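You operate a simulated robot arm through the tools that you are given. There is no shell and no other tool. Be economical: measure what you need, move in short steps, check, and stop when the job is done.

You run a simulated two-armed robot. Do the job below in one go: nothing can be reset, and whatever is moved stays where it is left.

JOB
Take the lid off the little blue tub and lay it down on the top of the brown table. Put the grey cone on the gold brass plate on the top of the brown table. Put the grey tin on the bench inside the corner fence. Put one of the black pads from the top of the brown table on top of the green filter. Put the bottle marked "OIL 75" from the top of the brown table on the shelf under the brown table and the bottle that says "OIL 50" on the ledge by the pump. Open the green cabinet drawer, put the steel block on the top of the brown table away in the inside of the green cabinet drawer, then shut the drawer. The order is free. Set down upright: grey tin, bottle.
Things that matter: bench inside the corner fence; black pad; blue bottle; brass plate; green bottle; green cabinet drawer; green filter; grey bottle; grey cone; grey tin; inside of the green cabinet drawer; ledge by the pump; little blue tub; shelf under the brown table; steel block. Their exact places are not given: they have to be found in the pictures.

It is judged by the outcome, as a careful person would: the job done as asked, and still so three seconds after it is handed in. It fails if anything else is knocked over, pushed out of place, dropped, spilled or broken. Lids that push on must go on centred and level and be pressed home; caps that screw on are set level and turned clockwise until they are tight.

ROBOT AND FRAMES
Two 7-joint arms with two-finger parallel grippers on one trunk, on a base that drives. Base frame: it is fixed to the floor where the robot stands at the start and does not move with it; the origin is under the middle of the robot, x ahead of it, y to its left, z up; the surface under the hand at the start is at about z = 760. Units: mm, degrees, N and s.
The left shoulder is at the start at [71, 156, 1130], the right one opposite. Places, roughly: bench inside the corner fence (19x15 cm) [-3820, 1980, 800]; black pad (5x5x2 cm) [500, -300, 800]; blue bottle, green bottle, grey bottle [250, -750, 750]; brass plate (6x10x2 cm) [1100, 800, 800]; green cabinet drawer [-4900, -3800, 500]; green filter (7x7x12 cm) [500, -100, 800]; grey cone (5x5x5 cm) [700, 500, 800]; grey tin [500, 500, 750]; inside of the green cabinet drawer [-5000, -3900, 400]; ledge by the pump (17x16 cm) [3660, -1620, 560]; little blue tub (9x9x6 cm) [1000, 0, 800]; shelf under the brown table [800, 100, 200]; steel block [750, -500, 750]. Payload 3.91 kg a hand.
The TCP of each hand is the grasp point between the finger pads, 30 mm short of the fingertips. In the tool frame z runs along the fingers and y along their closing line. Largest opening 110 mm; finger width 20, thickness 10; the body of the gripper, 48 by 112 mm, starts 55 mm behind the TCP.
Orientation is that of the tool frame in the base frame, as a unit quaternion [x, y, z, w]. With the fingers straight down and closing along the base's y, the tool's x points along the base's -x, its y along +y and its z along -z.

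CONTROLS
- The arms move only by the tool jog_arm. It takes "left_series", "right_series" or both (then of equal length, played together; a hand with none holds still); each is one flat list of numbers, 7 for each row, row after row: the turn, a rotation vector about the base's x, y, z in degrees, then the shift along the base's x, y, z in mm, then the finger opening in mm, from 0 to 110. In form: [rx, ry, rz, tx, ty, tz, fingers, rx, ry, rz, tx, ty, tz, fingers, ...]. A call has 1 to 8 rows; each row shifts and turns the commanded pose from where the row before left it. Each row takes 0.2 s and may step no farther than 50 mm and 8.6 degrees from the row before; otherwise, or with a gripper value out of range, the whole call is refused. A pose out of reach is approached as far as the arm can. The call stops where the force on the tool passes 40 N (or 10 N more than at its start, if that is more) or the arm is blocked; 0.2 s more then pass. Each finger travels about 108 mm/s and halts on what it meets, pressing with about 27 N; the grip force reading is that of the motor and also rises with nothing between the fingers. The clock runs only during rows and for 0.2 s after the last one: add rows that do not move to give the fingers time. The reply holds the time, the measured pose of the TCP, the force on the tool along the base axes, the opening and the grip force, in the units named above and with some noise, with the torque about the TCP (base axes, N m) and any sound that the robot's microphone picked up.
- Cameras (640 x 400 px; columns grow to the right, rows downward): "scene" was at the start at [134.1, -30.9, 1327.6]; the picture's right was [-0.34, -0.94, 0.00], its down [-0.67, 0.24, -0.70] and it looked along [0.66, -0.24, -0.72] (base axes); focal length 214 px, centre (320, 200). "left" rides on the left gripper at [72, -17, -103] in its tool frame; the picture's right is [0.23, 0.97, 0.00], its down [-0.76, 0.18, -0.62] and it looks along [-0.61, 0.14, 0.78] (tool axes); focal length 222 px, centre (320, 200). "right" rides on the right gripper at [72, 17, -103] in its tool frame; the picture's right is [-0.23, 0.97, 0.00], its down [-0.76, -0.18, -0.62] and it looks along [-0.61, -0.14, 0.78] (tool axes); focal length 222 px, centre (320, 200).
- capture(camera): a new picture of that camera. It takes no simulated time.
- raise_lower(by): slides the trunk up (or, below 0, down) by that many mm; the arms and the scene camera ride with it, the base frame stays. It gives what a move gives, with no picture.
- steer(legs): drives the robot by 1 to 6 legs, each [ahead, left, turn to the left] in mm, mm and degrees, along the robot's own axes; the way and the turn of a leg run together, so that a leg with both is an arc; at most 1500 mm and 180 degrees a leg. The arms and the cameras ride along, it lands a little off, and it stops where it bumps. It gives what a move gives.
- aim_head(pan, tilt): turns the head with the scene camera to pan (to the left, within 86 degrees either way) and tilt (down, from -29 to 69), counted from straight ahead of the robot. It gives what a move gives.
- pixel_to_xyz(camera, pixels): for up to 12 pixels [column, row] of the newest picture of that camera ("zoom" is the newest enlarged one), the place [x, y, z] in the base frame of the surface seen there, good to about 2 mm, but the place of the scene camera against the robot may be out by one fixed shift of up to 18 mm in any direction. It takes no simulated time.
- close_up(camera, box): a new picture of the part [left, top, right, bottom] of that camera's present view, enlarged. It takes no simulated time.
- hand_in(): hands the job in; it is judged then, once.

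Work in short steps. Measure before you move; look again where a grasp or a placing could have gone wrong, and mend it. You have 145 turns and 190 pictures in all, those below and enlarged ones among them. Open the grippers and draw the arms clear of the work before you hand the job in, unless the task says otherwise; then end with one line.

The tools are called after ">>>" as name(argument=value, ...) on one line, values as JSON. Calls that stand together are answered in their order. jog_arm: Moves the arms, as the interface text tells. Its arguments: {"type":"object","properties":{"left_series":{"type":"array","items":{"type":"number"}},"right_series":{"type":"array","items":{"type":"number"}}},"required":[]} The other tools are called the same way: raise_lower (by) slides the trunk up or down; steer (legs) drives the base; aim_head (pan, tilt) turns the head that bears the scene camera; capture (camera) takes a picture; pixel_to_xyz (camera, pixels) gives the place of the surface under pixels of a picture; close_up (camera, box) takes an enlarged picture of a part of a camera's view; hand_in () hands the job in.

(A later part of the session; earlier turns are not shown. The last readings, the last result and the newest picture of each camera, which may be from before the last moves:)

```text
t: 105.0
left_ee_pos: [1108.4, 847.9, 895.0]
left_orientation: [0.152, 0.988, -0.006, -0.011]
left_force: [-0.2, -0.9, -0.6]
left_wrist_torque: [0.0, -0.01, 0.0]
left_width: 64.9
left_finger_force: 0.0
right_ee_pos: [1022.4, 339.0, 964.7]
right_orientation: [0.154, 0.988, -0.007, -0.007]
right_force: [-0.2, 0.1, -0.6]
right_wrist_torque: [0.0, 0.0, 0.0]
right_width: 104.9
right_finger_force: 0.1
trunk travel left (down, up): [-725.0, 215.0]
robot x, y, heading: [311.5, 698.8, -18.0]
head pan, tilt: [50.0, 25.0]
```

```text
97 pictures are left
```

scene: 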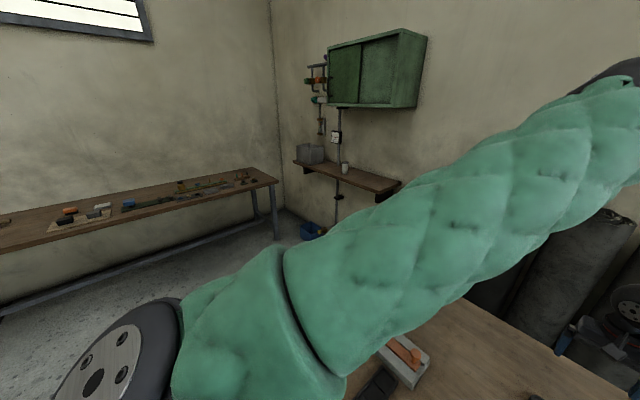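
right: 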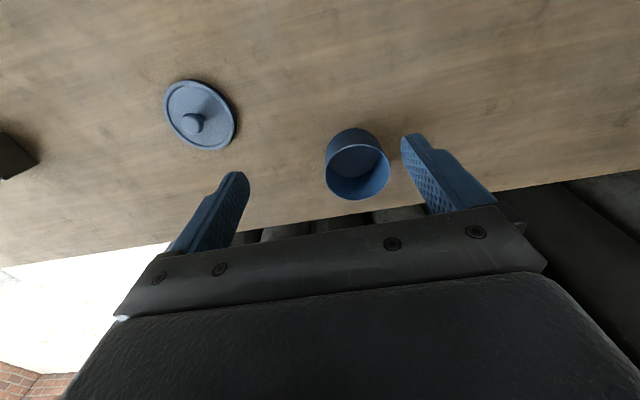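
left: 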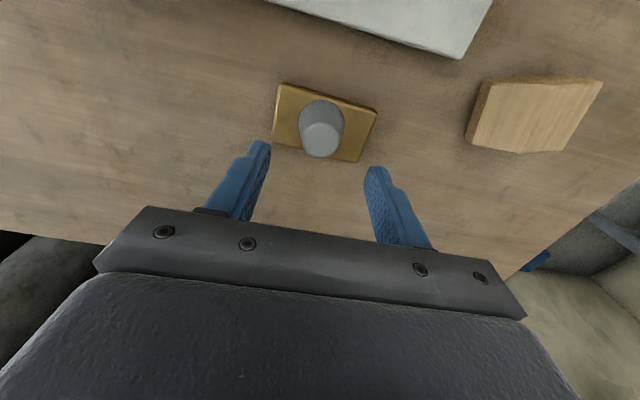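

The cone stands on the plate. Next the tin: I lift the left hand and drive back 230 and right 469, then look at the tin.

>>> jog_arm(left_series=[0, 0, 0, 0, 0, 45, 108, 0, 0, 0, 0, 0, 45, 108])

>>> steer(legs=[[-230, 0, 0], [0, -469, 0]])

>>> capture(camera="left")

>>> aim_head(pan=20, tilt=50)

>>> capture(camera="scene")

```text
t: 105.6
left_ee_pos: [1108.6, 849.9, 985.3]
left_orientation: [0.153, 0.988, -0.006, -0.011]
left_force: [-0.1, 0.9, -0.1]
left_wrist_torque: [-0.02, 0.0, -0.03]
left_width: 108.0
left_finger_force: 0.0
right_ee_pos: [1022.0, 338.4, 965.1]
right_orientation: [0.154, 0.988, -0.007, -0.007]
right_force: [0.8, -0.2, 0.3]
right_wrist_torque: [-0.05, -0.01, -0.01]
right_width: 105.1
right_finger_force: 0.1
trunk travel left (down, up): [-725.0, 215.0]
robot x, y, heading: [312.3, 698.3, -18.2]
head pan, tilt: [50.0, 25.0]
```

```text
t: 109.8
left_ee_pos: [746.7, 471.6, 985.7]
left_orientation: [0.153, 0.988, -0.006, -0.01]
left_force: [0.6, 0.0, -0.4]
left_wrist_torque: [0.06, -0.03, -0.02]
left_width: 108.0
left_finger_force: 0.1
right_ee_pos: [659.2, -38.0, 964.7]
right_orientation: [0.156, 0.988, -0.006, -0.008]
right_force: [-0.5, 0.1, 0.1]
right_wrist_torque: [0.02, -0.01, 0.0]
right_width: 105.2
right_finger_force: 0.0
trunk travel left (down, up): [-725.0, 215.0]
robot x, y, heading: [-52.6, 320.3, -18.1]
head pan, tilt: [50.0, 25.0]
```

```text
96 pictures are left
```

left: 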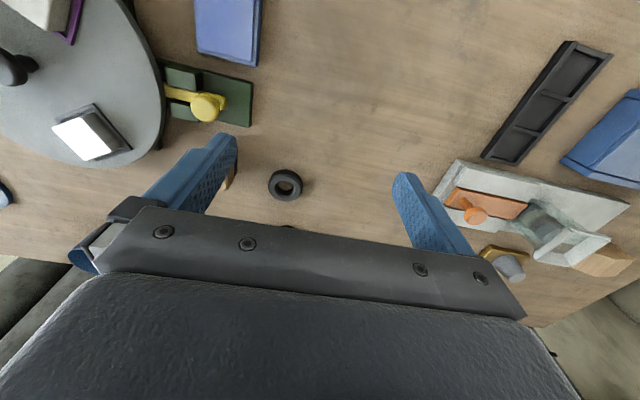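

```text
t: 110.7
left_ee_pos: [746.2, 472.1, 985.1]
left_orientation: [0.154, 0.988, -0.007, -0.01]
left_force: [-0.5, -0.2, -1.0]
left_wrist_torque: [-0.02, 0.03, -0.02]
left_width: 108.4
left_finger_force: 0.1
right_ee_pos: [659.0, -38.3, 963.1]
right_orientation: [0.156, 0.988, -0.007, -0.008]
right_force: [0.6, -0.3, -0.2]
right_wrist_torque: [0.03, 0.0, 0.03]
right_width: 105.2
right_finger_force: 0.0
trunk travel left (down, up): [-725.0, 215.0]
robot x, y, heading: [-51.0, 321.6, -18.1]
head pan, tilt: [20.0, 50.0]
```

```text
95 pictures are left
```

scene: 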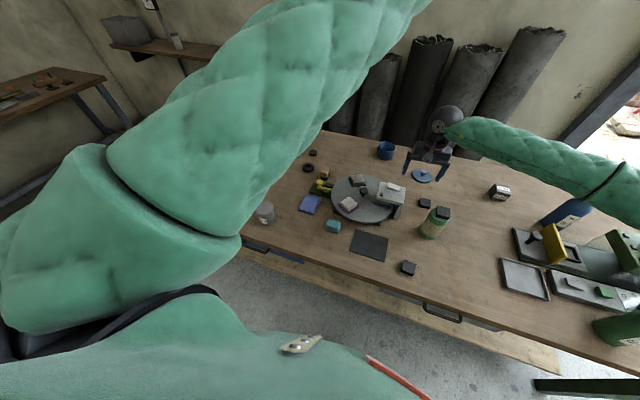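

The tin is nearer the front edge. I pull the left hand back 130 mm to see it.

>>> jog_arm(left_series=[0, 0, 0, -41, 14, 0, 108, 0, 0, 0, -41, 14, 0, 108, 0, 0, 0, -41, 14, 0, 108])

>>> capture(camera="left")

>>> pixel_to_xyz(camera="scene", pixels=[[268, 206], [268, 216], [260, 225], [273, 210]])

```text
t: 111.5
left_ee_pos: [623.9, 512.6, 985.8]
left_orientation: [0.154, 0.988, -0.006, -0.011]
left_force: [0.6, -0.7, 0.6]
left_wrist_torque: [-0.02, -0.01, 0.0]
left_width: 108.1
left_finger_force: 0.1
right_ee_pos: [658.8, -37.7, 963.7]
right_orientation: [0.156, 0.988, -0.007, -0.007]
right_force: [-0.3, 0.5, 0.4]
right_wrist_torque: [-0.01, 0.01, 0.07]
right_width: 105.1
right_finger_force: 0.0
trunk travel left (down, up): [-725.0, 215.0]
robot x, y, heading: [-54.0, 323.3, -18.2]
head pan, tilt: [20.0, 50.0]
```

```text
94 pictures are left
```

left: 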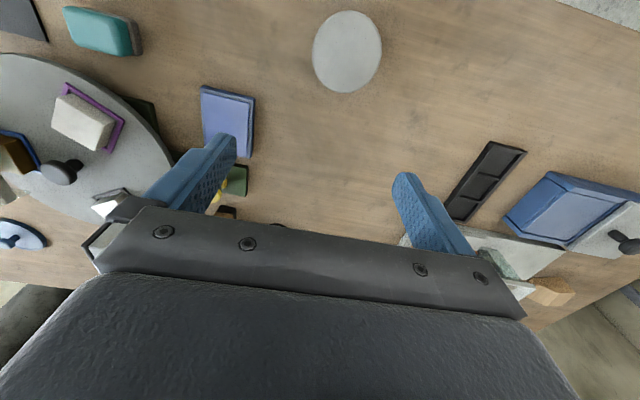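

```text
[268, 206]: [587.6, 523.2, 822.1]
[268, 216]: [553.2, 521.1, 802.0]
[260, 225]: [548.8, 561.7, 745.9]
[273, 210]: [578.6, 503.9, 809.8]
```

The tin top is at (347,51) in the left view. I measure its rim.

>>> pixel_to_xyz(camera="left", pixels=[[316, 54], [378, 48], [346, 14], [346, 90], [347, 51]])

```text
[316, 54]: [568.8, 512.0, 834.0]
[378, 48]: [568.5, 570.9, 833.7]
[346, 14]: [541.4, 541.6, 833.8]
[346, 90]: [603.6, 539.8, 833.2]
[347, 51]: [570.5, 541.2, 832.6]
```

Tin centre (571,541), Ø≈65, top 833. I move over it, descend to z≈800 and grip.

>>> jog_arm(left_series=[0, 0, 0, -26.5, 14, 0, 108, 0, 0, 0, -26.5, 14.5, -20, 108, 0, 0, 0, 0, 0, -45, 108, 0, 0, 0, 0, 0, -45, 108, 0, 0, 0, 0, 0, -45, 108, 0, 0, 0, 0, 0, -31, 108, 0, 0, 0, 0, 0, 0, 50, 0, 0, 0, 0, 0, 0, 50])

>>> jog_arm(left_series=[0, 0, 0, 0, 0, 0, 50, 0, 0, 0, 0, 0, 10, 50])

>>> capture(camera="left")

```text
t: 113.3
left_ee_pos: [570.7, 543.6, 799.2]
left_orientation: [0.153, 0.988, -0.005, -0.012]
left_force: [-1.1, 0.6, 1.0]
left_wrist_torque: [0.11, 0.03, 0.02]
left_width: 67.6
left_finger_force: 26.9
right_ee_pos: [659.9, -38.1, 964.3]
right_orientation: [0.156, 0.988, -0.007, -0.007]
right_force: [-0.3, 0.4, -0.7]
right_wrist_torque: [0.02, -0.06, -0.04]
right_width: 105.4
right_finger_force: 0.1
trunk travel left (down, up): [-725.0, 215.0]
robot x, y, heading: [-50.0, 322.5, -18.0]
head pan, tilt: [20.0, 50.0]
```

```text
t: 113.9
left_ee_pos: [570.0, 543.4, 810.1]
left_orientation: [0.154, 0.988, -0.006, -0.011]
left_force: [-1.1, 0.2, -1.3]
left_wrist_torque: [0.02, 0.02, 0.03]
left_width: 67.8
left_finger_force: 26.7
right_ee_pos: [659.4, -37.6, 963.6]
right_orientation: [0.157, 0.988, -0.008, -0.007]
right_force: [-0.8, -0.6, 0.2]
right_wrist_torque: [0.0, 0.0, 0.0]
right_width: 105.1
right_finger_force: 0.0
trunk travel left (down, up): [-725.0, 215.0]
robot x, y, heading: [-51.7, 318.0, -18.2]
head pan, tilt: [20.0, 50.0]
```

```text
93 pictures are left
```

left: 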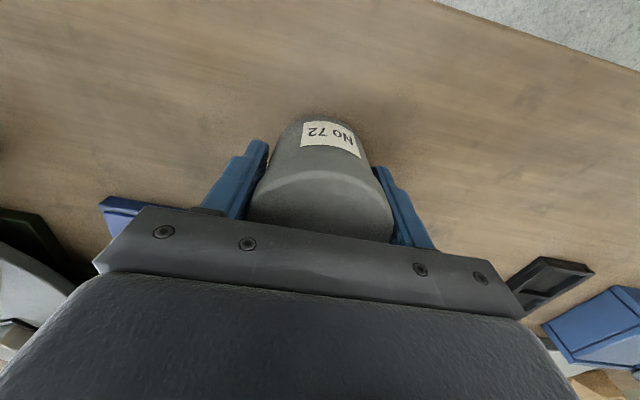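

Held (67.7 mm). I lift the tin to z≈1000 and drive right 361 then ahead 197 so the right hand is over the steel block.

>>> jog_arm(left_series=[0, 0, 0, 0, 0, 48, 50, 0, 0, 0, 0, 0, 48, 50, 0, 0, 0, 0, 0, 48, 50, 0, 0, 0, 0, 0, 46, 50], right_series=[0, 0, 0, 0, 0, 10, 90, 0, 0, 0, 0, 0, 10, 90, 0, 0, 0, 0, 0, 10, 90, 0, 0, 0, 0, 0, 10, 90])

>>> steer(legs=[[0, -361, 0], [197, 0, 0]])

>>> capture(camera="right")

```text
t: 114.9
left_ee_pos: [568.3, 544.3, 999.7]
left_orientation: [0.152, 0.988, -0.006, -0.012]
left_force: [-0.1, 0.7, -2.4]
left_wrist_torque: [0.01, -0.03, -0.04]
left_width: 67.9
left_finger_force: 26.7
right_ee_pos: [658.1, -37.5, 1005.5]
right_orientation: [0.157, 0.988, -0.006, -0.006]
right_force: [-0.5, 0.5, 1.2]
right_wrist_torque: [0.01, -0.01, -0.01]
right_width: 89.4
right_finger_force: 0.1
trunk travel left (down, up): [-725.0, 215.0]
robot x, y, heading: [-53.5, 323.4, -18.4]
head pan, tilt: [20.0, 50.0]
```

```text
t: 118.4
left_ee_pos: [646.7, 139.1, 998.8]
left_orientation: [0.15, 0.989, -0.007, -0.011]
left_force: [-0.4, 0.3, -2.2]
left_wrist_torque: [0.01, 0.0, -0.01]
left_width: 67.8
left_finger_force: 26.7
right_ee_pos: [736.6, -442.6, 1003.5]
right_orientation: [0.155, 0.988, -0.006, -0.008]
right_force: [-0.3, -0.5, -0.5]
right_wrist_torque: [0.01, 0.0, 0.0]
right_width: 89.7
right_finger_force: 0.0
trunk travel left (down, up): [-725.0, 215.0]
robot x, y, heading: [23.6, -84.9, -17.9]
head pan, tilt: [20.0, 50.0]
```

```text
92 pictures are left
```

right: 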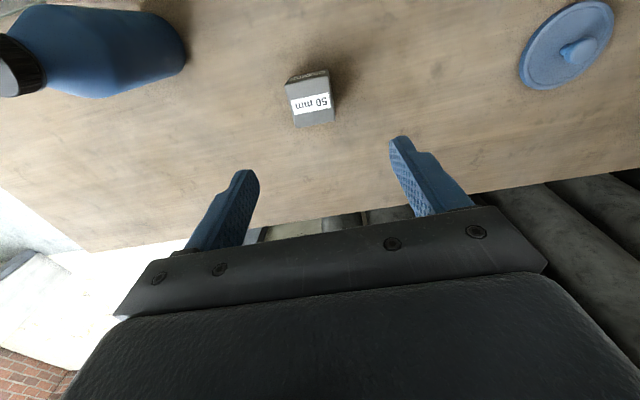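

The block is at (311,100). I measure its corners for centre and angle.

>>> pixel_to_xyz(camera="right", pixels=[[287, 86], [329, 77], [333, 119], [297, 126], [311, 105]])

>>> close_up(camera="right", box=[270, 55, 350, 140])

```text
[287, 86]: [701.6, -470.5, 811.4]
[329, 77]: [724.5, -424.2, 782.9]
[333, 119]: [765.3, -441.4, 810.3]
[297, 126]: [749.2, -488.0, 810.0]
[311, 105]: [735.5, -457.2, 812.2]
```

```text
4.71 times, centred on (310, 98) of right
```

zoom: 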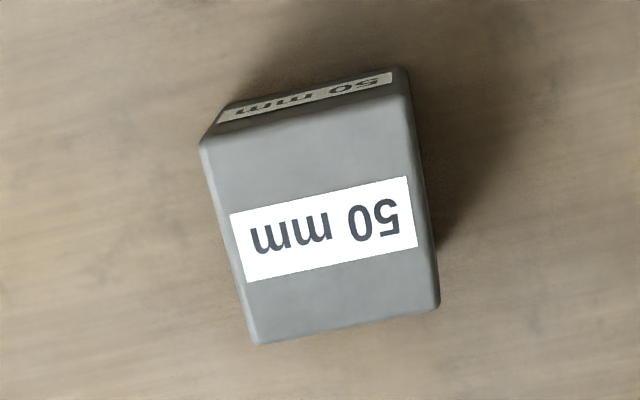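

Block centre ≈(733,-456), aligned with the hand. I shift, descend to z≈793 and grip.

>>> jog_arm(right_series=[0, 0, 0, -3, -13.4, -30, 90, 0, 0, 0, 0, 0, -45, 90, 0, 0, 0, 0, 0, -45, 90, 0, 0, 0, 0, 0, -45, 90, 0, 0, 0, 0, 0, -46, 90, 0, 0, 0, 0, 0, 0, 30, 0, 0, 0, 0, 0, 0, 30, 0, 0, 0, 0, 0, 0, 30])

>>> jog_arm(right_series=[0, 0, 0, 0, 0, 10, 30, 0, 0, 0, 0, 0, 40, 30, 0, 0, 0, 0, 0, 48, 30, 0, 0, 0, 0, 0, 48, 30, 0, 0, 0, 0, 0, 48, 30])

>>> capture(camera="right")

```text
t: 120.2
left_ee_pos: [646.7, 137.8, 999.9]
left_orientation: [0.151, 0.988, -0.008, -0.012]
left_force: [0.1, -0.6, -2.5]
left_wrist_torque: [-0.01, 0.0, 0.0]
left_width: 67.7
left_finger_force: 26.7
right_ee_pos: [734.3, -456.5, 791.3]
right_orientation: [0.154, 0.988, -0.006, -0.009]
right_force: [2.1, -2.4, 0.2]
right_wrist_torque: [0.17, -0.43, -0.12]
right_width: 56.3
right_finger_force: 26.9
trunk travel left (down, up): [-725.0, 215.0]
robot x, y, heading: [23.3, -84.0, -17.9]
head pan, tilt: [20.0, 50.0]
```

```text
t: 121.4
left_ee_pos: [645.7, 137.5, 999.0]
left_orientation: [0.15, 0.989, -0.008, -0.012]
left_force: [0.0, -0.3, -1.6]
left_wrist_torque: [0.0, 0.0, -0.01]
left_width: 67.6
left_finger_force: 27.2
right_ee_pos: [733.7, -454.8, 986.4]
right_orientation: [0.155, 0.988, -0.007, -0.009]
right_force: [-0.1, 0.2, -12.7]
right_wrist_torque: [-0.02, -0.03, 0.0]
right_width: 55.8
right_finger_force: 27.0
trunk travel left (down, up): [-725.0, 215.0]
robot x, y, heading: [26.9, -86.2, -17.8]
head pan, tilt: [20.0, 50.0]
```

```text
90 pictures are left
```

right: 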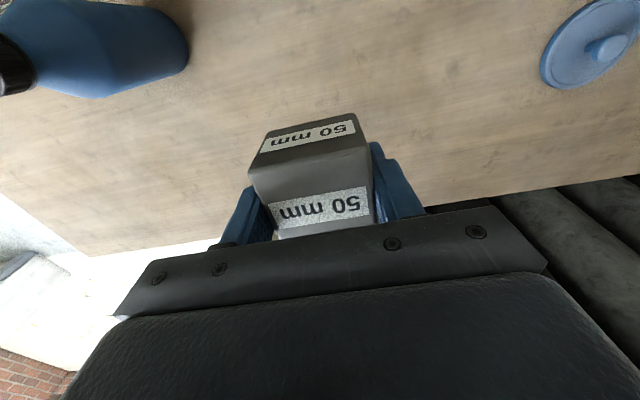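

Held firmly. I pull the right hand in, back off 500 mm and look left and right for the way.

>>> jog_arm(right_series=[0, 0, 0, -45, 15, 10, 30, 0, 0, 0, -45, 15, 10, 30, 0, 0, 0, -45, 15, 0, 30, 0, 0, 0, -45, 15, 0, 30])

>>> steer(legs=[[-550, 0, 0]])

>>> aim_head(pan=86, tilt=15)

>>> capture(camera="scene")

>>> aim_head(pan=-86, tilt=15)

>>> capture(camera="scene")

```text
t: 122.4
left_ee_pos: [644.0, 138.1, 1000.9]
left_orientation: [0.15, 0.989, -0.008, -0.011]
left_force: [0.7, -0.1, -2.3]
left_wrist_torque: [0.01, -0.04, 0.0]
left_width: 67.6
left_finger_force: 26.9
right_ee_pos: [553.4, -395.7, 1007.2]
right_orientation: [0.154, 0.988, -0.006, -0.007]
right_force: [-0.6, 0.4, -11.8]
right_wrist_torque: [-0.03, -0.03, 0.04]
right_width: 55.9
right_finger_force: 26.6
trunk travel left (down, up): [-725.0, 215.0]
robot x, y, heading: [24.0, -81.4, -17.9]
head pan, tilt: [20.0, 50.0]
```

```text
t: 125.6
left_ee_pos: [117.9, 309.9, 999.7]
left_orientation: [0.149, 0.989, -0.007, -0.012]
left_force: [-0.9, 1.0, -1.5]
left_wrist_torque: [0.0, -0.02, -0.02]
left_width: 67.4
left_finger_force: 26.3
right_ee_pos: [29.0, -225.3, 1006.3]
right_orientation: [0.154, 0.988, -0.007, -0.008]
right_force: [-0.4, 0.5, -12.0]
right_wrist_torque: [0.01, -0.03, -0.02]
right_width: 56.0
right_finger_force: 26.9
trunk travel left (down, up): [-725.0, 215.0]
robot x, y, heading: [-500.8, 85.5, -18.0]
head pan, tilt: [20.0, 50.0]
```

```text
t: 127.0
left_ee_pos: [117.5, 309.6, 999.3]
left_orientation: [0.149, 0.989, -0.008, -0.012]
left_force: [-0.3, -0.1, -2.3]
left_wrist_torque: [-0.01, 0.04, 0.03]
left_width: 67.7
left_finger_force: 26.7
right_ee_pos: [27.1, -225.0, 1007.3]
right_orientation: [0.153, 0.988, -0.007, -0.007]
right_force: [-0.4, -0.3, -11.5]
right_wrist_torque: [0.05, -0.02, 0.04]
right_width: 55.6
right_finger_force: 26.9
trunk travel left (down, up): [-725.0, 215.0]
robot x, y, heading: [-500.6, 88.7, -18.0]
head pan, tilt: [85.9, 15.0]
```

```text
89 pictures are left
```

scene: 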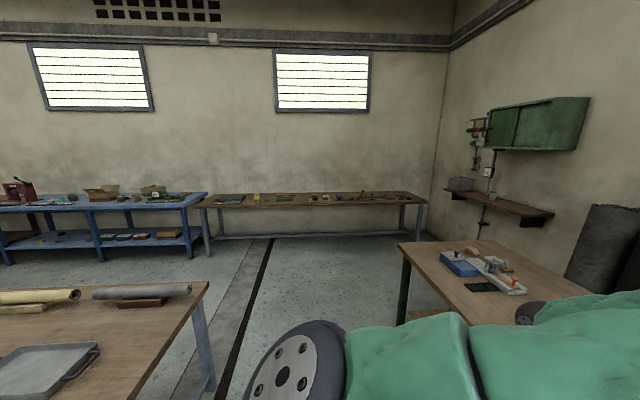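

```text
t: 129.6
left_ee_pos: [119.5, 309.5, 999.6]
left_orientation: [0.149, 0.989, -0.008, -0.011]
left_force: [0.5, 0.2, -1.6]
left_wrist_torque: [-0.02, 0.01, -0.01]
left_width: 67.6
left_finger_force: 27.0
right_ee_pos: [28.4, -223.9, 1006.5]
right_orientation: [0.154, 0.988, -0.007, -0.008]
right_force: [-0.7, -0.1, -12.3]
right_wrist_torque: [-0.03, -0.03, -0.04]
right_width: 55.9
right_finger_force: 27.1
trunk travel left (down, up): [-725.0, 215.0]
robot x, y, heading: [-503.5, 85.5, -17.9]
head pan, tilt: [-85.9, 15.0]
```

```text
88 pictures are left
```

scene: 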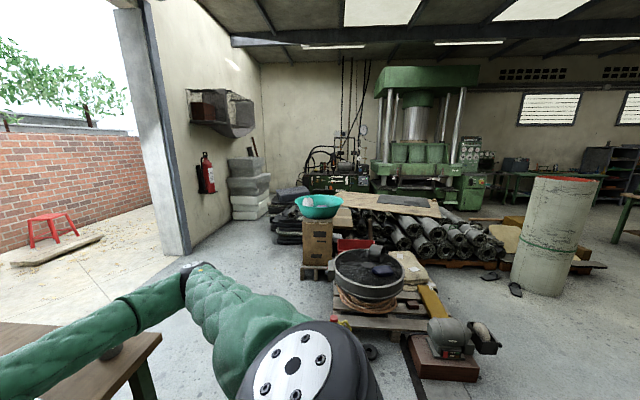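

A second table stands to the back-left. I measure distances of obstacles on the right before turning that way.

>>> pixel_to_xyz(camera="scene", pixels=[[440, 378], [350, 318], [540, 290], [570, 330], [370, 350], [485, 345], [620, 250], [500, 275], [160, 335]])

>>> aim_head(pan=86, tilt=35)

>>> capture(camera="scene")

```text
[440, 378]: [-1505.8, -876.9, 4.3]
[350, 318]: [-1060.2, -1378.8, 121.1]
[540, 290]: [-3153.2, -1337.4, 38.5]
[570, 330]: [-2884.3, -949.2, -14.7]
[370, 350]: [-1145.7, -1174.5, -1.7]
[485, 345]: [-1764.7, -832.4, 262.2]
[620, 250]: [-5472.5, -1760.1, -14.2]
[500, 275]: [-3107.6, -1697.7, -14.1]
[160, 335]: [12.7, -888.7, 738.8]
```

```text
t: 132.2
left_ee_pos: [117.6, 310.6, 999.8]
left_orientation: [0.149, 0.989, -0.008, -0.011]
left_force: [-0.3, -0.3, -1.5]
left_wrist_torque: [0.02, 0.02, -0.01]
left_width: 67.6
left_finger_force: 26.9
right_ee_pos: [28.6, -224.6, 1005.4]
right_orientation: [0.154, 0.988, -0.007, -0.008]
right_force: [0.3, 0.0, -12.2]
right_wrist_torque: [0.02, -0.01, 0.01]
right_width: 55.9
right_finger_force: 27.1
trunk travel left (down, up): [-725.0, 215.0]
robot x, y, heading: [-500.3, 84.2, -17.8]
head pan, tilt: [85.9, 35.0]
```

```text
87 pictures are left
```

scene: 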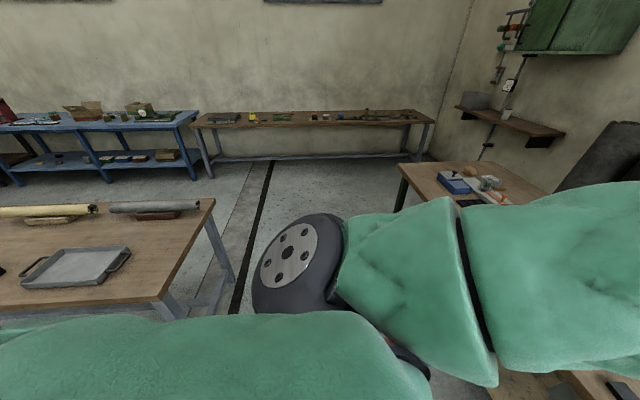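

I measure the second table's corners and the floor between.

>>> pixel_to_xyz(camera="scene", pixels=[[212, 202], [158, 298], [5, 305], [95, 210], [260, 220], [165, 195], [190, 125], [10, 130], [300, 120]])

```text
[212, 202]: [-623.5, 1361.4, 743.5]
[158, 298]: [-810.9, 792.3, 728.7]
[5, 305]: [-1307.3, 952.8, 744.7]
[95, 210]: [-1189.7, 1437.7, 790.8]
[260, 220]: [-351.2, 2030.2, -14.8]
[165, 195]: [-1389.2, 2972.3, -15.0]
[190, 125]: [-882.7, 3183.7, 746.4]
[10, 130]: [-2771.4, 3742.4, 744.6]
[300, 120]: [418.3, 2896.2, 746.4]
```

The lane behind is free (table 2 lies at u>495). I turn right 180° in place and look along the lane.

>>> steer(legs=[[0, 0, -180]])

>>> aim_head(pan=0, tilt=15)

>>> capture(camera="scene")

>>> aim_head(pan=50, tilt=15)

>>> capture(camera="scene")

```text
t: 140.0
left_ee_pos: [-1128.3, -122.7, 1000.1]
left_orientation: [0.987, -0.16, 0.011, -0.008]
left_force: [0.3, -0.4, -1.2]
left_wrist_torque: [0.0, -0.01, 0.03]
left_width: 67.8
left_finger_force: 27.0
right_ee_pos: [-1027.5, 409.3, 1007.1]
right_orientation: [0.986, -0.165, 0.009, -0.006]
right_force: [0.0, -0.3, -12.1]
right_wrist_torque: [0.01, 0.01, -0.02]
right_width: 56.0
right_finger_force: 26.8
trunk travel left (down, up): [-725.0, 215.0]
robot x, y, heading: [-504.5, 84.5, 161.0]
head pan, tilt: [85.9, 35.0]
```

```text
t: 141.6
left_ee_pos: [-1127.8, -123.2, 999.2]
left_orientation: [0.987, -0.159, 0.013, -0.008]
left_force: [-0.1, -0.8, -1.8]
left_wrist_torque: [-0.03, -0.01, 0.01]
left_width: 67.7
left_finger_force: 27.0
right_ee_pos: [-1026.4, 408.0, 1005.0]
right_orientation: [0.986, -0.165, 0.008, -0.007]
right_force: [0.6, -0.3, -11.8]
right_wrist_torque: [0.0, 0.0, -0.04]
right_width: 55.9
right_finger_force: 26.5
trunk travel left (down, up): [-725.0, 215.0]
robot x, y, heading: [-504.9, 86.2, 160.8]
head pan, tilt: [0.0, 15.0]
```

```text
86 pictures are left
```

scene: 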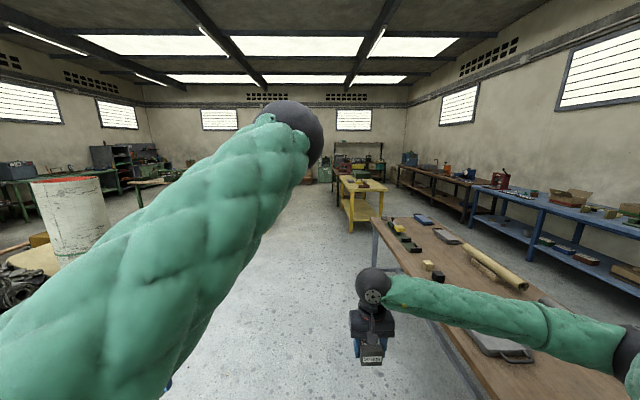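

```text
t: 142.8
left_ee_pos: [-1127.3, -123.5, 999.4]
left_orientation: [0.987, -0.161, 0.012, -0.008]
left_force: [0.2, 0.8, -2.2]
left_wrist_torque: [-0.01, -0.03, 0.01]
left_width: 67.5
left_finger_force: 26.7
right_ee_pos: [-1025.4, 407.9, 1006.5]
right_orientation: [0.986, -0.164, 0.008, -0.006]
right_force: [-0.7, -0.4, -12.7]
right_wrist_torque: [0.03, 0.01, -0.02]
right_width: 55.9
right_finger_force: 27.2
trunk travel left (down, up): [-725.0, 215.0]
robot x, y, heading: [-501.4, 88.1, 161.0]
head pan, tilt: [50.0, 15.0]
```

```text
85 pictures are left
```

scene: 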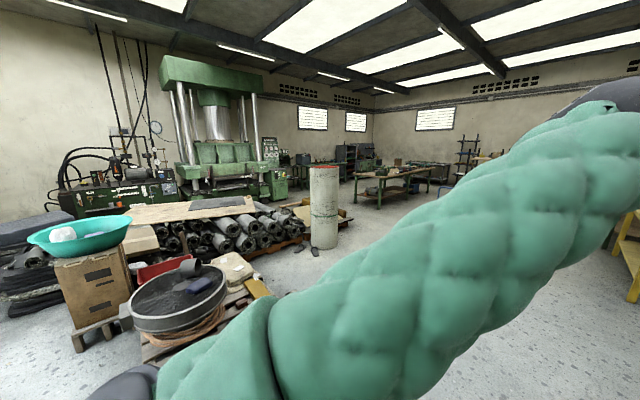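

I look ahead at the yellow bench near (360,190) in the pan-0 view, and enlarge it.

>>> aim_head(pan=-8, tilt=15)

>>> close_up(camera="scene", box=[250, 120, 400, 240])

>>> capture(camera="scene")

```text
t: 144.0
left_ee_pos: [-1129.2, -122.5, 998.8]
left_orientation: [0.987, -0.16, 0.013, -0.008]
left_force: [0.1, -0.1, -2.2]
left_wrist_torque: [0.03, 0.0, -0.03]
left_width: 67.7
left_finger_force: 27.5
right_ee_pos: [-1026.1, 407.8, 1004.6]
right_orientation: [0.986, -0.164, 0.008, -0.006]
right_force: [0.7, -0.2, -12.4]
right_wrist_torque: [0.01, -0.02, -0.03]
right_width: 56.0
right_finger_force: 26.6
trunk travel left (down, up): [-725.0, 215.0]
robot x, y, heading: [-503.6, 84.6, 160.8]
head pan, tilt: [-8.0, 15.0]
```

```text
3.33 times, centred on (325, 180) of scene
```

zoom: 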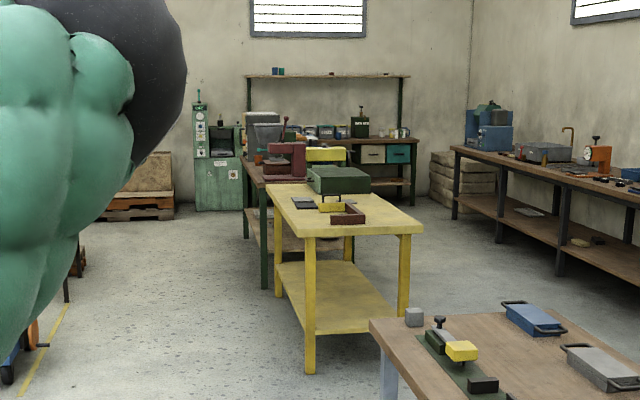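

```text
83 pictures are left
```

scene: 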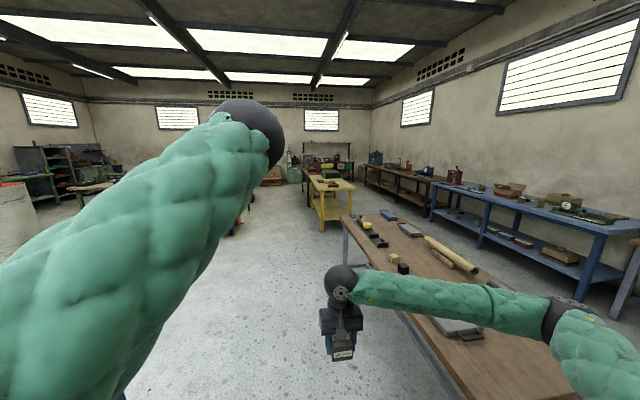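

I measure places on the yellow bench: its corners and the L-shaped fences there.

>>> pixel_to_xyz(camera="scene", pixels=[[331, 184], [322, 180], [336, 181], [313, 177], [351, 188], [324, 191], [345, 179], [322, 229], [300, 230], [250, 260]])

```text
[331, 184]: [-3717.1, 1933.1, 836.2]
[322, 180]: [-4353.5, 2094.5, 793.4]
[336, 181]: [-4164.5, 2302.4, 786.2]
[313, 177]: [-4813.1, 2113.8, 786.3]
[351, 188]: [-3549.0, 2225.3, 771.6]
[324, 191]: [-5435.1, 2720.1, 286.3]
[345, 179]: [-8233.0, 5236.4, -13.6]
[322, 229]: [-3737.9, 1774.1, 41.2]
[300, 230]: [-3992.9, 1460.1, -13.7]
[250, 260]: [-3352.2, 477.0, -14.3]
```

The fence bench is the yellow one (inside spot ≈(-3820,1980), top ≈800). I drive up the lane 3360 mm, then turn right 90° to face the bench.

>>> steer(legs=[[1500, 0, 0], [1500, 0, 0], [360, 0, 0], [0, 0, -89]])

>>> aim_head(pan=15, tilt=40)

>>> capture(camera="scene")

>>> capture(camera="left")

```text
t: 164.1
left_ee_pos: [-3913.8, 1793.2, 999.0]
left_orientation: [-0.604, 0.797, -0.015, -0.003]
left_force: [0.0, -0.7, -2.1]
left_wrist_torque: [-0.01, 0.03, 0.01]
left_width: 67.6
left_finger_force: 27.0
right_ee_pos: [-3377.8, 1716.3, 1005.3]
right_orientation: [-0.6, 0.8, -0.01, -0.002]
right_force: [0.0, 0.5, -13.0]
right_wrist_torque: [-0.02, 0.0, 0.01]
right_width: 56.1
right_finger_force: 26.9
trunk travel left (down, up): [-725.0, 215.0]
robot x, y, heading: [-3679.7, 1180.1, 73.7]
head pan, tilt: [-8.0, 15.0]
```

```text
t: 165.0
left_ee_pos: [-3914.6, 1796.1, 999.3]
left_orientation: [-0.603, 0.797, -0.014, -0.002]
left_force: [0.6, 0.3, -1.9]
left_wrist_torque: [-0.02, 0.03, 0.02]
left_width: 67.6
left_finger_force: 26.8
right_ee_pos: [-3377.8, 1716.9, 1005.9]
right_orientation: [-0.6, 0.8, -0.01, -0.001]
right_force: [-0.4, 0.3, -12.3]
right_wrist_torque: [-0.02, -0.02, -0.02]
right_width: 56.0
right_finger_force: 26.9
trunk travel left (down, up): [-725.0, 215.0]
robot x, y, heading: [-3673.8, 1179.7, 73.3]
head pan, tilt: [15.0, 40.0]
```

```text
82 pictures are left
```

scene: 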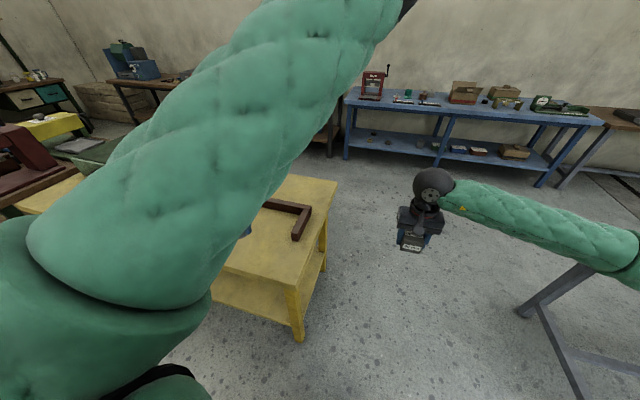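

```text
81 pictures are left
```

left: 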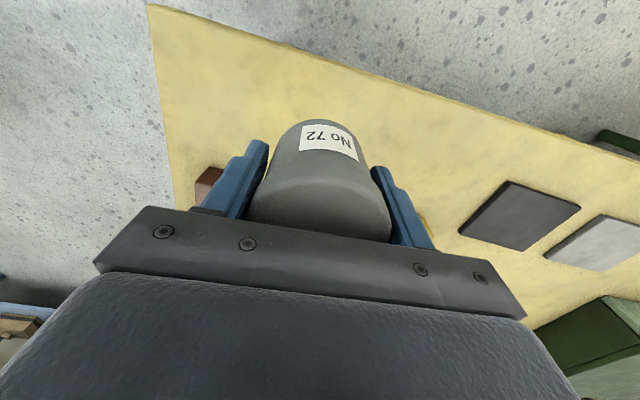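

The L-shaped fence shows at (300,215) in the scene, its inside to the lower-left, behind the arm. I measure it.

>>> pixel_to_xyz(camera="scene", pixels=[[306, 207], [296, 232], [270, 201], [285, 204], [302, 220], [280, 240], [335, 182], [300, 290], [283, 218]])

>>> pixel_to_xyz(camera="left", pixels=[[208, 182], [200, 192], [430, 150], [180, 60], [520, 215], [455, 215]])

>>> close_up(camera="scene", box=[220, 160, 350, 300])

```text
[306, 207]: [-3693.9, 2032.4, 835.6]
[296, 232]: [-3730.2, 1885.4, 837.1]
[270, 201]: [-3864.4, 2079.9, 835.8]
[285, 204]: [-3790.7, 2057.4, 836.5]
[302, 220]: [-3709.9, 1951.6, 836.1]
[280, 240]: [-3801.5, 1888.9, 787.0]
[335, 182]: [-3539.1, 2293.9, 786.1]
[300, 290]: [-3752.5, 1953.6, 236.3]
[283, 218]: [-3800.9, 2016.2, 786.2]
```

```text
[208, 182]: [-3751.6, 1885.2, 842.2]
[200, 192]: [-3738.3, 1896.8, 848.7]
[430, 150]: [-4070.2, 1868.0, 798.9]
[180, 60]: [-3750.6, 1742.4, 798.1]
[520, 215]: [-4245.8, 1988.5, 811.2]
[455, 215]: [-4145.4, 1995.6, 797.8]
```

```text
2.86 times, centred on (285, 230) of scene
```

zoom: 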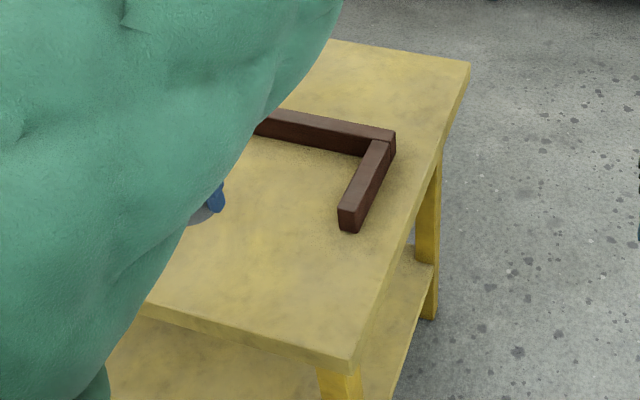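

Fence vertex ≈(-3690,2035), inside spot (-3820,1975) is 719 ahead, 368 left: reachable. I move the tin over it.

>>> jog_arm(left_series=[0, 0, 0, 19, 36, 0, 50, 0, 0, 0, 19, 36, 0, 50, 0, 0, 0, 19, 36, 0, 50, 0, 0, 0, 19, 36, 0, 50, 0, 0, 0, 19, 36, 0, 50, 0, 0, 0, 0, 0, -45, 50, 0, 0, 0, 0, 0, -45, 50])

>>> capture(camera="left")

```text
t: 166.6
left_ee_pos: [-3817.4, 1976.6, 908.5]
left_orientation: [-0.604, 0.797, -0.014, -0.002]
left_force: [-0.4, -0.2, -2.4]
left_wrist_torque: [-0.02, -0.03, 0.01]
left_width: 67.5
left_finger_force: 27.0
right_ee_pos: [-3378.6, 1717.5, 1004.8]
right_orientation: [-0.6, 0.8, -0.011, -0.002]
right_force: [-0.2, 0.5, -12.7]
right_wrist_torque: [0.04, -0.02, -0.04]
right_width: 55.9
right_finger_force: 26.8
trunk travel left (down, up): [-725.0, 215.0]
robot x, y, heading: [-3675.4, 1179.3, 73.7]
head pan, tilt: [15.0, 40.0]
```

```text
79 pictures are left
```

left: 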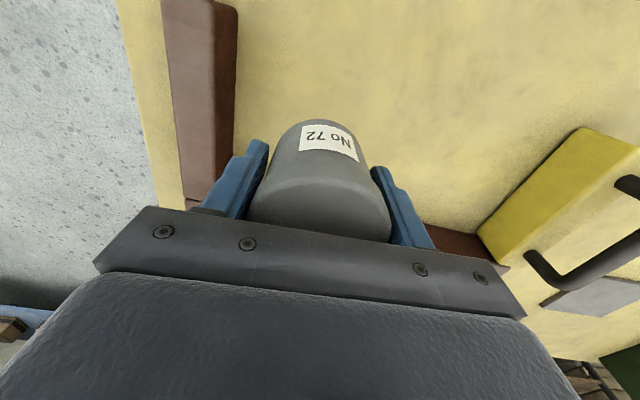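

Fence arms appear left (200,100) and behind (455,245). I check the room between.

>>> pixel_to_xyz(camera="left", pixels=[[234, 100], [210, 60], [450, 232], [470, 250], [482, 230], [300, 60], [440, 215]])

```text
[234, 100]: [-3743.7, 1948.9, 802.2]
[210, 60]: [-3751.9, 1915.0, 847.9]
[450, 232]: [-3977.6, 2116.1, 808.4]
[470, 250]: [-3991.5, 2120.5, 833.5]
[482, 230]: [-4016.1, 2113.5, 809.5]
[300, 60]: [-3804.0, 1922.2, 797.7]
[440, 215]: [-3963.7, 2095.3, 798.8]
```

Room on both sides (79 and 81 mm from the tin's centre). I lower the tin to the bench.

>>> jog_arm(left_series=[0, 0, 0, -3, 1, -40, 50, 0, 0, 0, 0, 0, -22, 50, 0, 0, 0, 0, 0, -5, 50, 0, 0, 0, 0, 0, -2, 50])

```text
t: 167.6
left_ee_pos: [-3821.6, 1974.5, 840.4]
left_orientation: [-0.605, 0.796, -0.013, -0.003]
left_force: [-0.7, 1.9, 0.3]
left_wrist_torque: [0.05, 0.1, -0.04]
left_width: 67.6
left_finger_force: 26.8
right_ee_pos: [-3377.1, 1716.6, 1006.0]
right_orientation: [-0.6, 0.8, -0.011, -0.001]
right_force: [-0.6, 0.9, -11.9]
right_wrist_torque: [-0.03, 0.0, 0.0]
right_width: 55.9
right_finger_force: 26.7
trunk travel left (down, up): [-725.0, 215.0]
robot x, y, heading: [-3674.3, 1185.5, 73.5]
head pan, tilt: [15.0, 40.0]
```

The force changed from −2 to 0 N, so the tin is just touching. I lower 1 mm, release and lift.

>>> jog_arm(left_series=[0, 0, 0, 0, 0, -1.5, 50, 0, 0, 0, 0, 0, 0, 75, 0, 0, 0, 0, 0, 0, 85, 0, 0, 0, 0, 0, 0, 85, 0, 0, 0, 0, 0, 45, 85, 0, 0, 0, 0, 0, 48, 85, 0, 0, 0, 0, -10, 45, 85, 0, 0, 0, 0, -30, 20, 85])

>>> capture(camera="left")

```text
t: 169.4
left_ee_pos: [-3822.9, 1933.8, 997.1]
left_orientation: [-0.605, 0.796, -0.015, -0.003]
left_force: [-0.3, 0.3, 0.2]
left_wrist_torque: [0.04, 0.02, 0.0]
left_width: 85.0
left_finger_force: 0.0
right_ee_pos: [-3376.6, 1714.3, 1007.0]
right_orientation: [-0.599, 0.801, -0.01, 0.0]
right_force: [0.0, -0.6, -11.5]
right_wrist_torque: [-0.04, 0.0, 0.01]
right_width: 56.0
right_finger_force: 26.7
trunk travel left (down, up): [-725.0, 215.0]
robot x, y, heading: [-3671.7, 1179.5, 73.5]
head pan, tilt: [15.0, 40.0]
```

```text
78 pictures are left
```

left: 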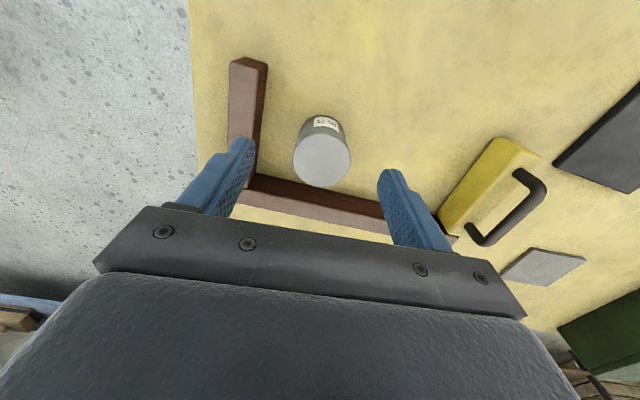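

Tin stands upright inside the fence. I back off 200 mm, turn right 180° and look toward the cabinet.

>>> steer(legs=[[-200, 0, 0], [0, 0, -91], [0, 0, -91]])

>>> aim_head(pan=-5, tilt=18)

>>> capture(camera="scene")

>>> aim_head(pan=40, tilt=18)

>>> capture(camera="scene")

```text
t: 178.7
left_ee_pos: [-3619.7, 225.7, 995.0]
left_orientation: [0.811, 0.586, 0.002, -0.014]
left_force: [-1.4, -0.5, -0.6]
left_wrist_torque: [-0.02, 0.0, 0.03]
left_width: 84.8
left_finger_force: 0.0
right_ee_pos: [-4052.5, 465.3, 1005.1]
right_orientation: [0.813, 0.582, 0.001, -0.011]
right_force: [-0.9, -0.4, -12.9]
right_wrist_torque: [0.0, 0.02, 0.0]
right_width: 55.9
right_finger_force: 27.0
trunk travel left (down, up): [-725.0, 215.0]
robot x, y, heading: [-3729.6, 990.2, -109.1]
head pan, tilt: [15.0, 40.0]
```

```text
t: 179.6
left_ee_pos: [-3618.6, 228.5, 995.4]
left_orientation: [0.81, 0.586, 0.003, -0.014]
left_force: [-0.4, -0.9, -1.1]
left_wrist_torque: [-0.01, -0.01, 0.0]
left_width: 85.2
left_finger_force: 0.0
right_ee_pos: [-4053.1, 465.4, 1006.4]
right_orientation: [0.814, 0.581, 0.002, -0.01]
right_force: [1.2, -1.1, -11.3]
right_wrist_torque: [0.03, -0.02, -0.04]
right_width: 55.9
right_finger_force: 26.9
trunk travel left (down, up): [-725.0, 215.0]
robot x, y, heading: [-3730.8, 989.0, -109.1]
head pan, tilt: [-5.0, 18.0]
```

```text
77 pictures are left
```

scene: 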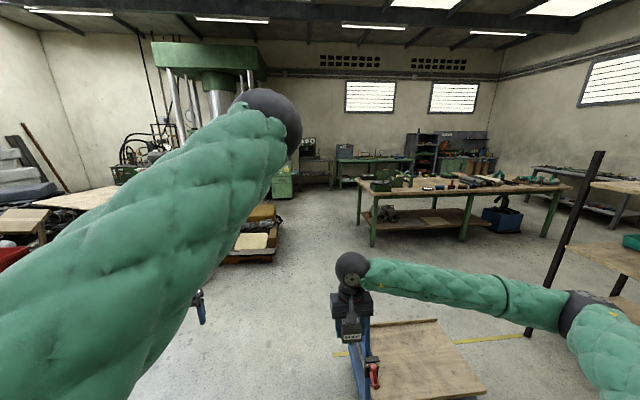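

```text
t: 180.7
left_ee_pos: [-3618.5, 226.6, 996.4]
left_orientation: [0.81, 0.586, 0.003, -0.014]
left_force: [-0.3, 0.3, -0.1]
left_wrist_torque: [-0.03, -0.03, 0.01]
left_width: 85.1
left_finger_force: 0.1
right_ee_pos: [-4053.3, 465.1, 1005.6]
right_orientation: [0.814, 0.581, 0.001, -0.011]
right_force: [0.1, 0.0, -12.4]
right_wrist_torque: [0.01, -0.03, 0.04]
right_width: 55.9
right_finger_force: 27.1
trunk travel left (down, up): [-725.0, 215.0]
robot x, y, heading: [-3732.2, 987.7, -109.0]
head pan, tilt: [40.0, 18.0]
```

```text
76 pictures are left
```

scene: 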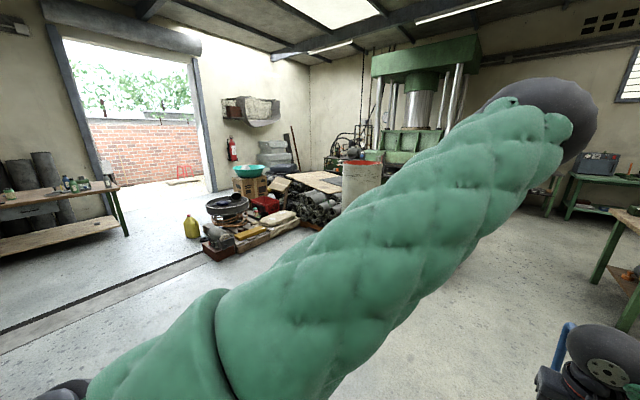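

A trolley stands just ahead to the right, so I strafe left 400, then drive 1500 ahead; then swing the left arm outward to free the view.

>>> steer(legs=[[0, 400, 0], [1500, 0, 0]])

>>> jog_arm(left_series=[0, 0, 0, 39, 25, 0, 85, 0, 0, 0, 39, 25, 0, 85, 0, 0, 0, 39, 25, 0, 85, 0, 0, 0, 39, 25, 0, 85, 0, 0, 0, 39, 25, 0, 85, 0, 0, 0, 39, 25, 0, 85, 0, 0, 0, 39, 25, 0, 85, 0, 0, 0, 39, 25, 0, 85])

>>> aim_head(pan=0, tilt=20)

>>> capture(camera="scene")

```text
t: 190.3
left_ee_pos: [-3734.2, -1327.0, 996.4]
left_orientation: [0.81, 0.586, 0.003, -0.014]
left_force: [1.0, -0.1, 0.1]
left_wrist_torque: [0.0, -0.02, -0.02]
left_width: 84.7
left_finger_force: 0.1
right_ee_pos: [-4167.0, -1089.9, 1005.6]
right_orientation: [0.813, 0.582, 0.001, -0.01]
right_force: [-0.4, 0.3, -11.9]
right_wrist_torque: [0.04, -0.02, 0.0]
right_width: 55.8
right_finger_force: 26.8
trunk travel left (down, up): [-725.0, 215.0]
robot x, y, heading: [-3846.8, -566.5, -108.9]
head pan, tilt: [40.0, 18.0]
```

```text
t: 192.1
left_ee_pos: [-3422.5, -1128.3, 995.8]
left_orientation: [0.81, 0.586, 0.003, -0.014]
left_force: [-0.3, 0.0, 0.1]
left_wrist_torque: [0.03, 0.02, -0.01]
left_width: 85.0
left_finger_force: 0.0
right_ee_pos: [-4167.1, -1091.2, 1007.2]
right_orientation: [0.814, 0.581, 0.001, -0.011]
right_force: [0.5, -0.1, -11.2]
right_wrist_torque: [0.03, -0.01, 0.0]
right_width: 56.0
right_finger_force: 27.1
trunk travel left (down, up): [-725.0, 215.0]
robot x, y, heading: [-3846.2, -567.0, -108.9]
head pan, tilt: [40.0, 18.0]
```

```text
t: 193.1
left_ee_pos: [-3422.4, -1127.4, 996.6]
left_orientation: [0.81, 0.586, 0.003, -0.013]
left_force: [-0.5, 0.1, 0.0]
left_wrist_torque: [0.0, 0.05, -0.01]
left_width: 85.0
left_finger_force: 0.1
right_ee_pos: [-4167.3, -1090.0, 1006.2]
right_orientation: [0.813, 0.582, 0.002, -0.011]
right_force: [0.4, 0.9, -12.4]
right_wrist_torque: [0.04, -0.02, 0.0]
right_width: 55.8
right_finger_force: 27.3
trunk travel left (down, up): [-725.0, 215.0]
robot x, y, heading: [-3847.4, -565.9, -109.1]
head pan, tilt: [0.0, 20.0]
```

```text
75 pictures are left
```

scene: 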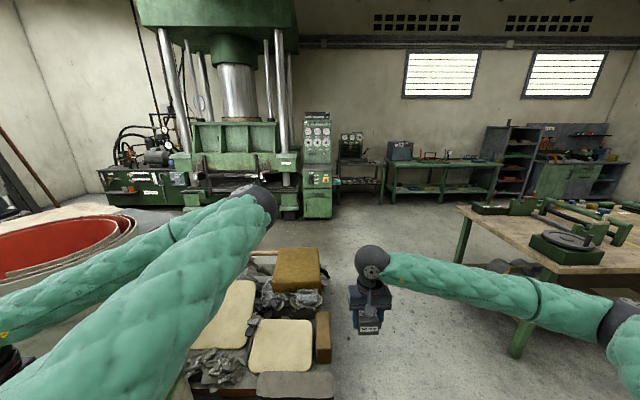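

The green cabinet is straight ahead at (318,185). I enlarge it, and measure obstacles (pallet, table leg, barrel).

>>> close_up(camera="scene", box=[270, 90, 370, 240])

>>> pixel_to_xyz(camera="scene", pixels=[[318, 183], [318, 205], [305, 175], [331, 175], [330, 350], [322, 262], [518, 345], [545, 258], [130, 235], [60, 225], [460, 215], [300, 260]])

```text
2.67 times, centred on (320, 165) of scene
```

zoom: 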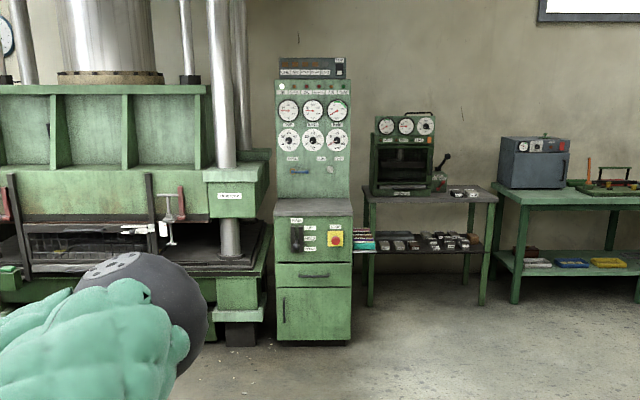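

```text
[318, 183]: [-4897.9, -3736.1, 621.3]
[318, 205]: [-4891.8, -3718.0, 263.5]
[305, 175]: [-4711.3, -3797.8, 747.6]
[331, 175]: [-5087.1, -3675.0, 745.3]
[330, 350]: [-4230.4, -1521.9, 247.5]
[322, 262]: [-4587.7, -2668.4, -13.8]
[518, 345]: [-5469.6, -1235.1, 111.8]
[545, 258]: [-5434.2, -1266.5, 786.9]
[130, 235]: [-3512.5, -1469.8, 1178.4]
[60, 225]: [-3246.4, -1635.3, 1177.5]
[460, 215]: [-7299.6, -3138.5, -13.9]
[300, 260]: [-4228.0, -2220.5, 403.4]
```

The drawer is just under the cabinet's panel (front plane near y≈-3730). The pallet blocks straight ahead, so I strafe right 560, go ahead 2600, and strafe back left 190.

>>> steer(legs=[[0, -560, 0], [1500, 0, 0.5], [1100, 0, 0], [0, 190, 0]])

>>> aim_head(pan=15, tilt=35)

>>> capture(camera="scene")

```text
t: 209.8
left_ee_pos: [-4631.3, -3463.0, 997.3]
left_orientation: [0.813, 0.583, 0.003, -0.014]
left_force: [0.0, 0.0, 0.5]
left_wrist_torque: [0.0, 0.03, -0.02]
left_width: 84.6
left_finger_force: 0.1
right_ee_pos: [-5376.4, -3419.6, 1004.7]
right_orientation: [0.815, 0.58, 0.001, -0.011]
right_force: [0.4, -0.2, -11.7]
right_wrist_torque: [0.02, 0.03, 0.0]
right_width: 56.0
right_finger_force: 27.4
trunk travel left (down, up): [-725.0, 215.0]
robot x, y, heading: [-5052.4, -2901.7, -109.1]
head pan, tilt: [0.0, 20.0]
```

```text
t: 210.5
left_ee_pos: [-4631.6, -3463.4, 995.8]
left_orientation: [0.812, 0.583, 0.003, -0.014]
left_force: [0.5, -0.4, -0.1]
left_wrist_torque: [0.0, -0.03, 0.02]
left_width: 85.2
left_finger_force: 0.1
right_ee_pos: [-5376.5, -3419.0, 1006.4]
right_orientation: [0.815, 0.579, 0.001, -0.01]
right_force: [-0.6, -0.4, -12.3]
right_wrist_torque: [0.04, 0.0, 0.02]
right_width: 55.8
right_finger_force: 27.2
trunk travel left (down, up): [-725.0, 215.0]
robot x, y, heading: [-5053.6, -2894.4, -109.2]
head pan, tilt: [15.0, 35.0]
```

```text
73 pictures are left
```

scene: 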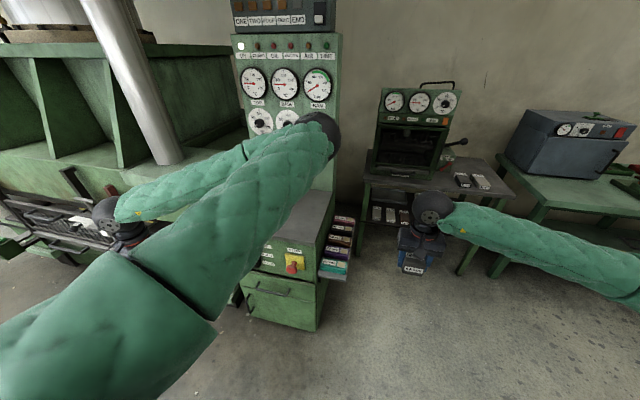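

The cabinet's drawer shows around (280,295), handle near (268,290). I enlarge and measure.

>>> close_up(camera="scene", box=[220, 180, 360, 340])

>>> pixel_to_xyz(camera="scene", pixels=[[268, 290], [255, 285], [288, 296], [300, 290], [310, 320], [320, 272], [250, 268], [285, 275], [275, 310], [316, 285], [300, 215], [250, 300]])

```text
2.50 times, centred on (290, 260) of scene
```

zoom: 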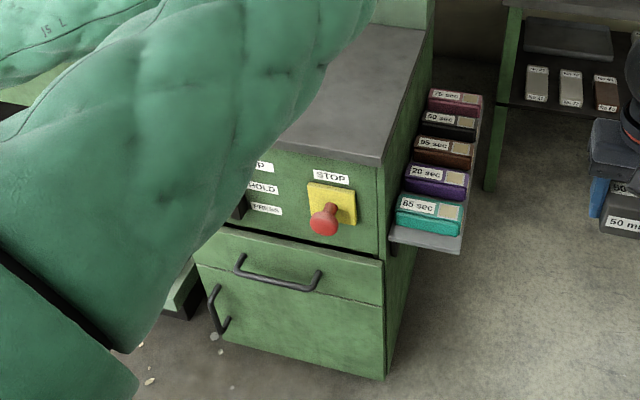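

```text
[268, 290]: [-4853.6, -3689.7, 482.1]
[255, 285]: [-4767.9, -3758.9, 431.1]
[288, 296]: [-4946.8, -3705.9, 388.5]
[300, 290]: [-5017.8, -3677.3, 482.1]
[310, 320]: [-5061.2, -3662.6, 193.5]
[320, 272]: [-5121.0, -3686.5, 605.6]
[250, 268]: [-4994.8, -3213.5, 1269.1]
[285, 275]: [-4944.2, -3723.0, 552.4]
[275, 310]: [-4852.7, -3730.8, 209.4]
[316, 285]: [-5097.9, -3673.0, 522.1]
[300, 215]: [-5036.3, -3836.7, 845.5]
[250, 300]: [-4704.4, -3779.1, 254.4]
```

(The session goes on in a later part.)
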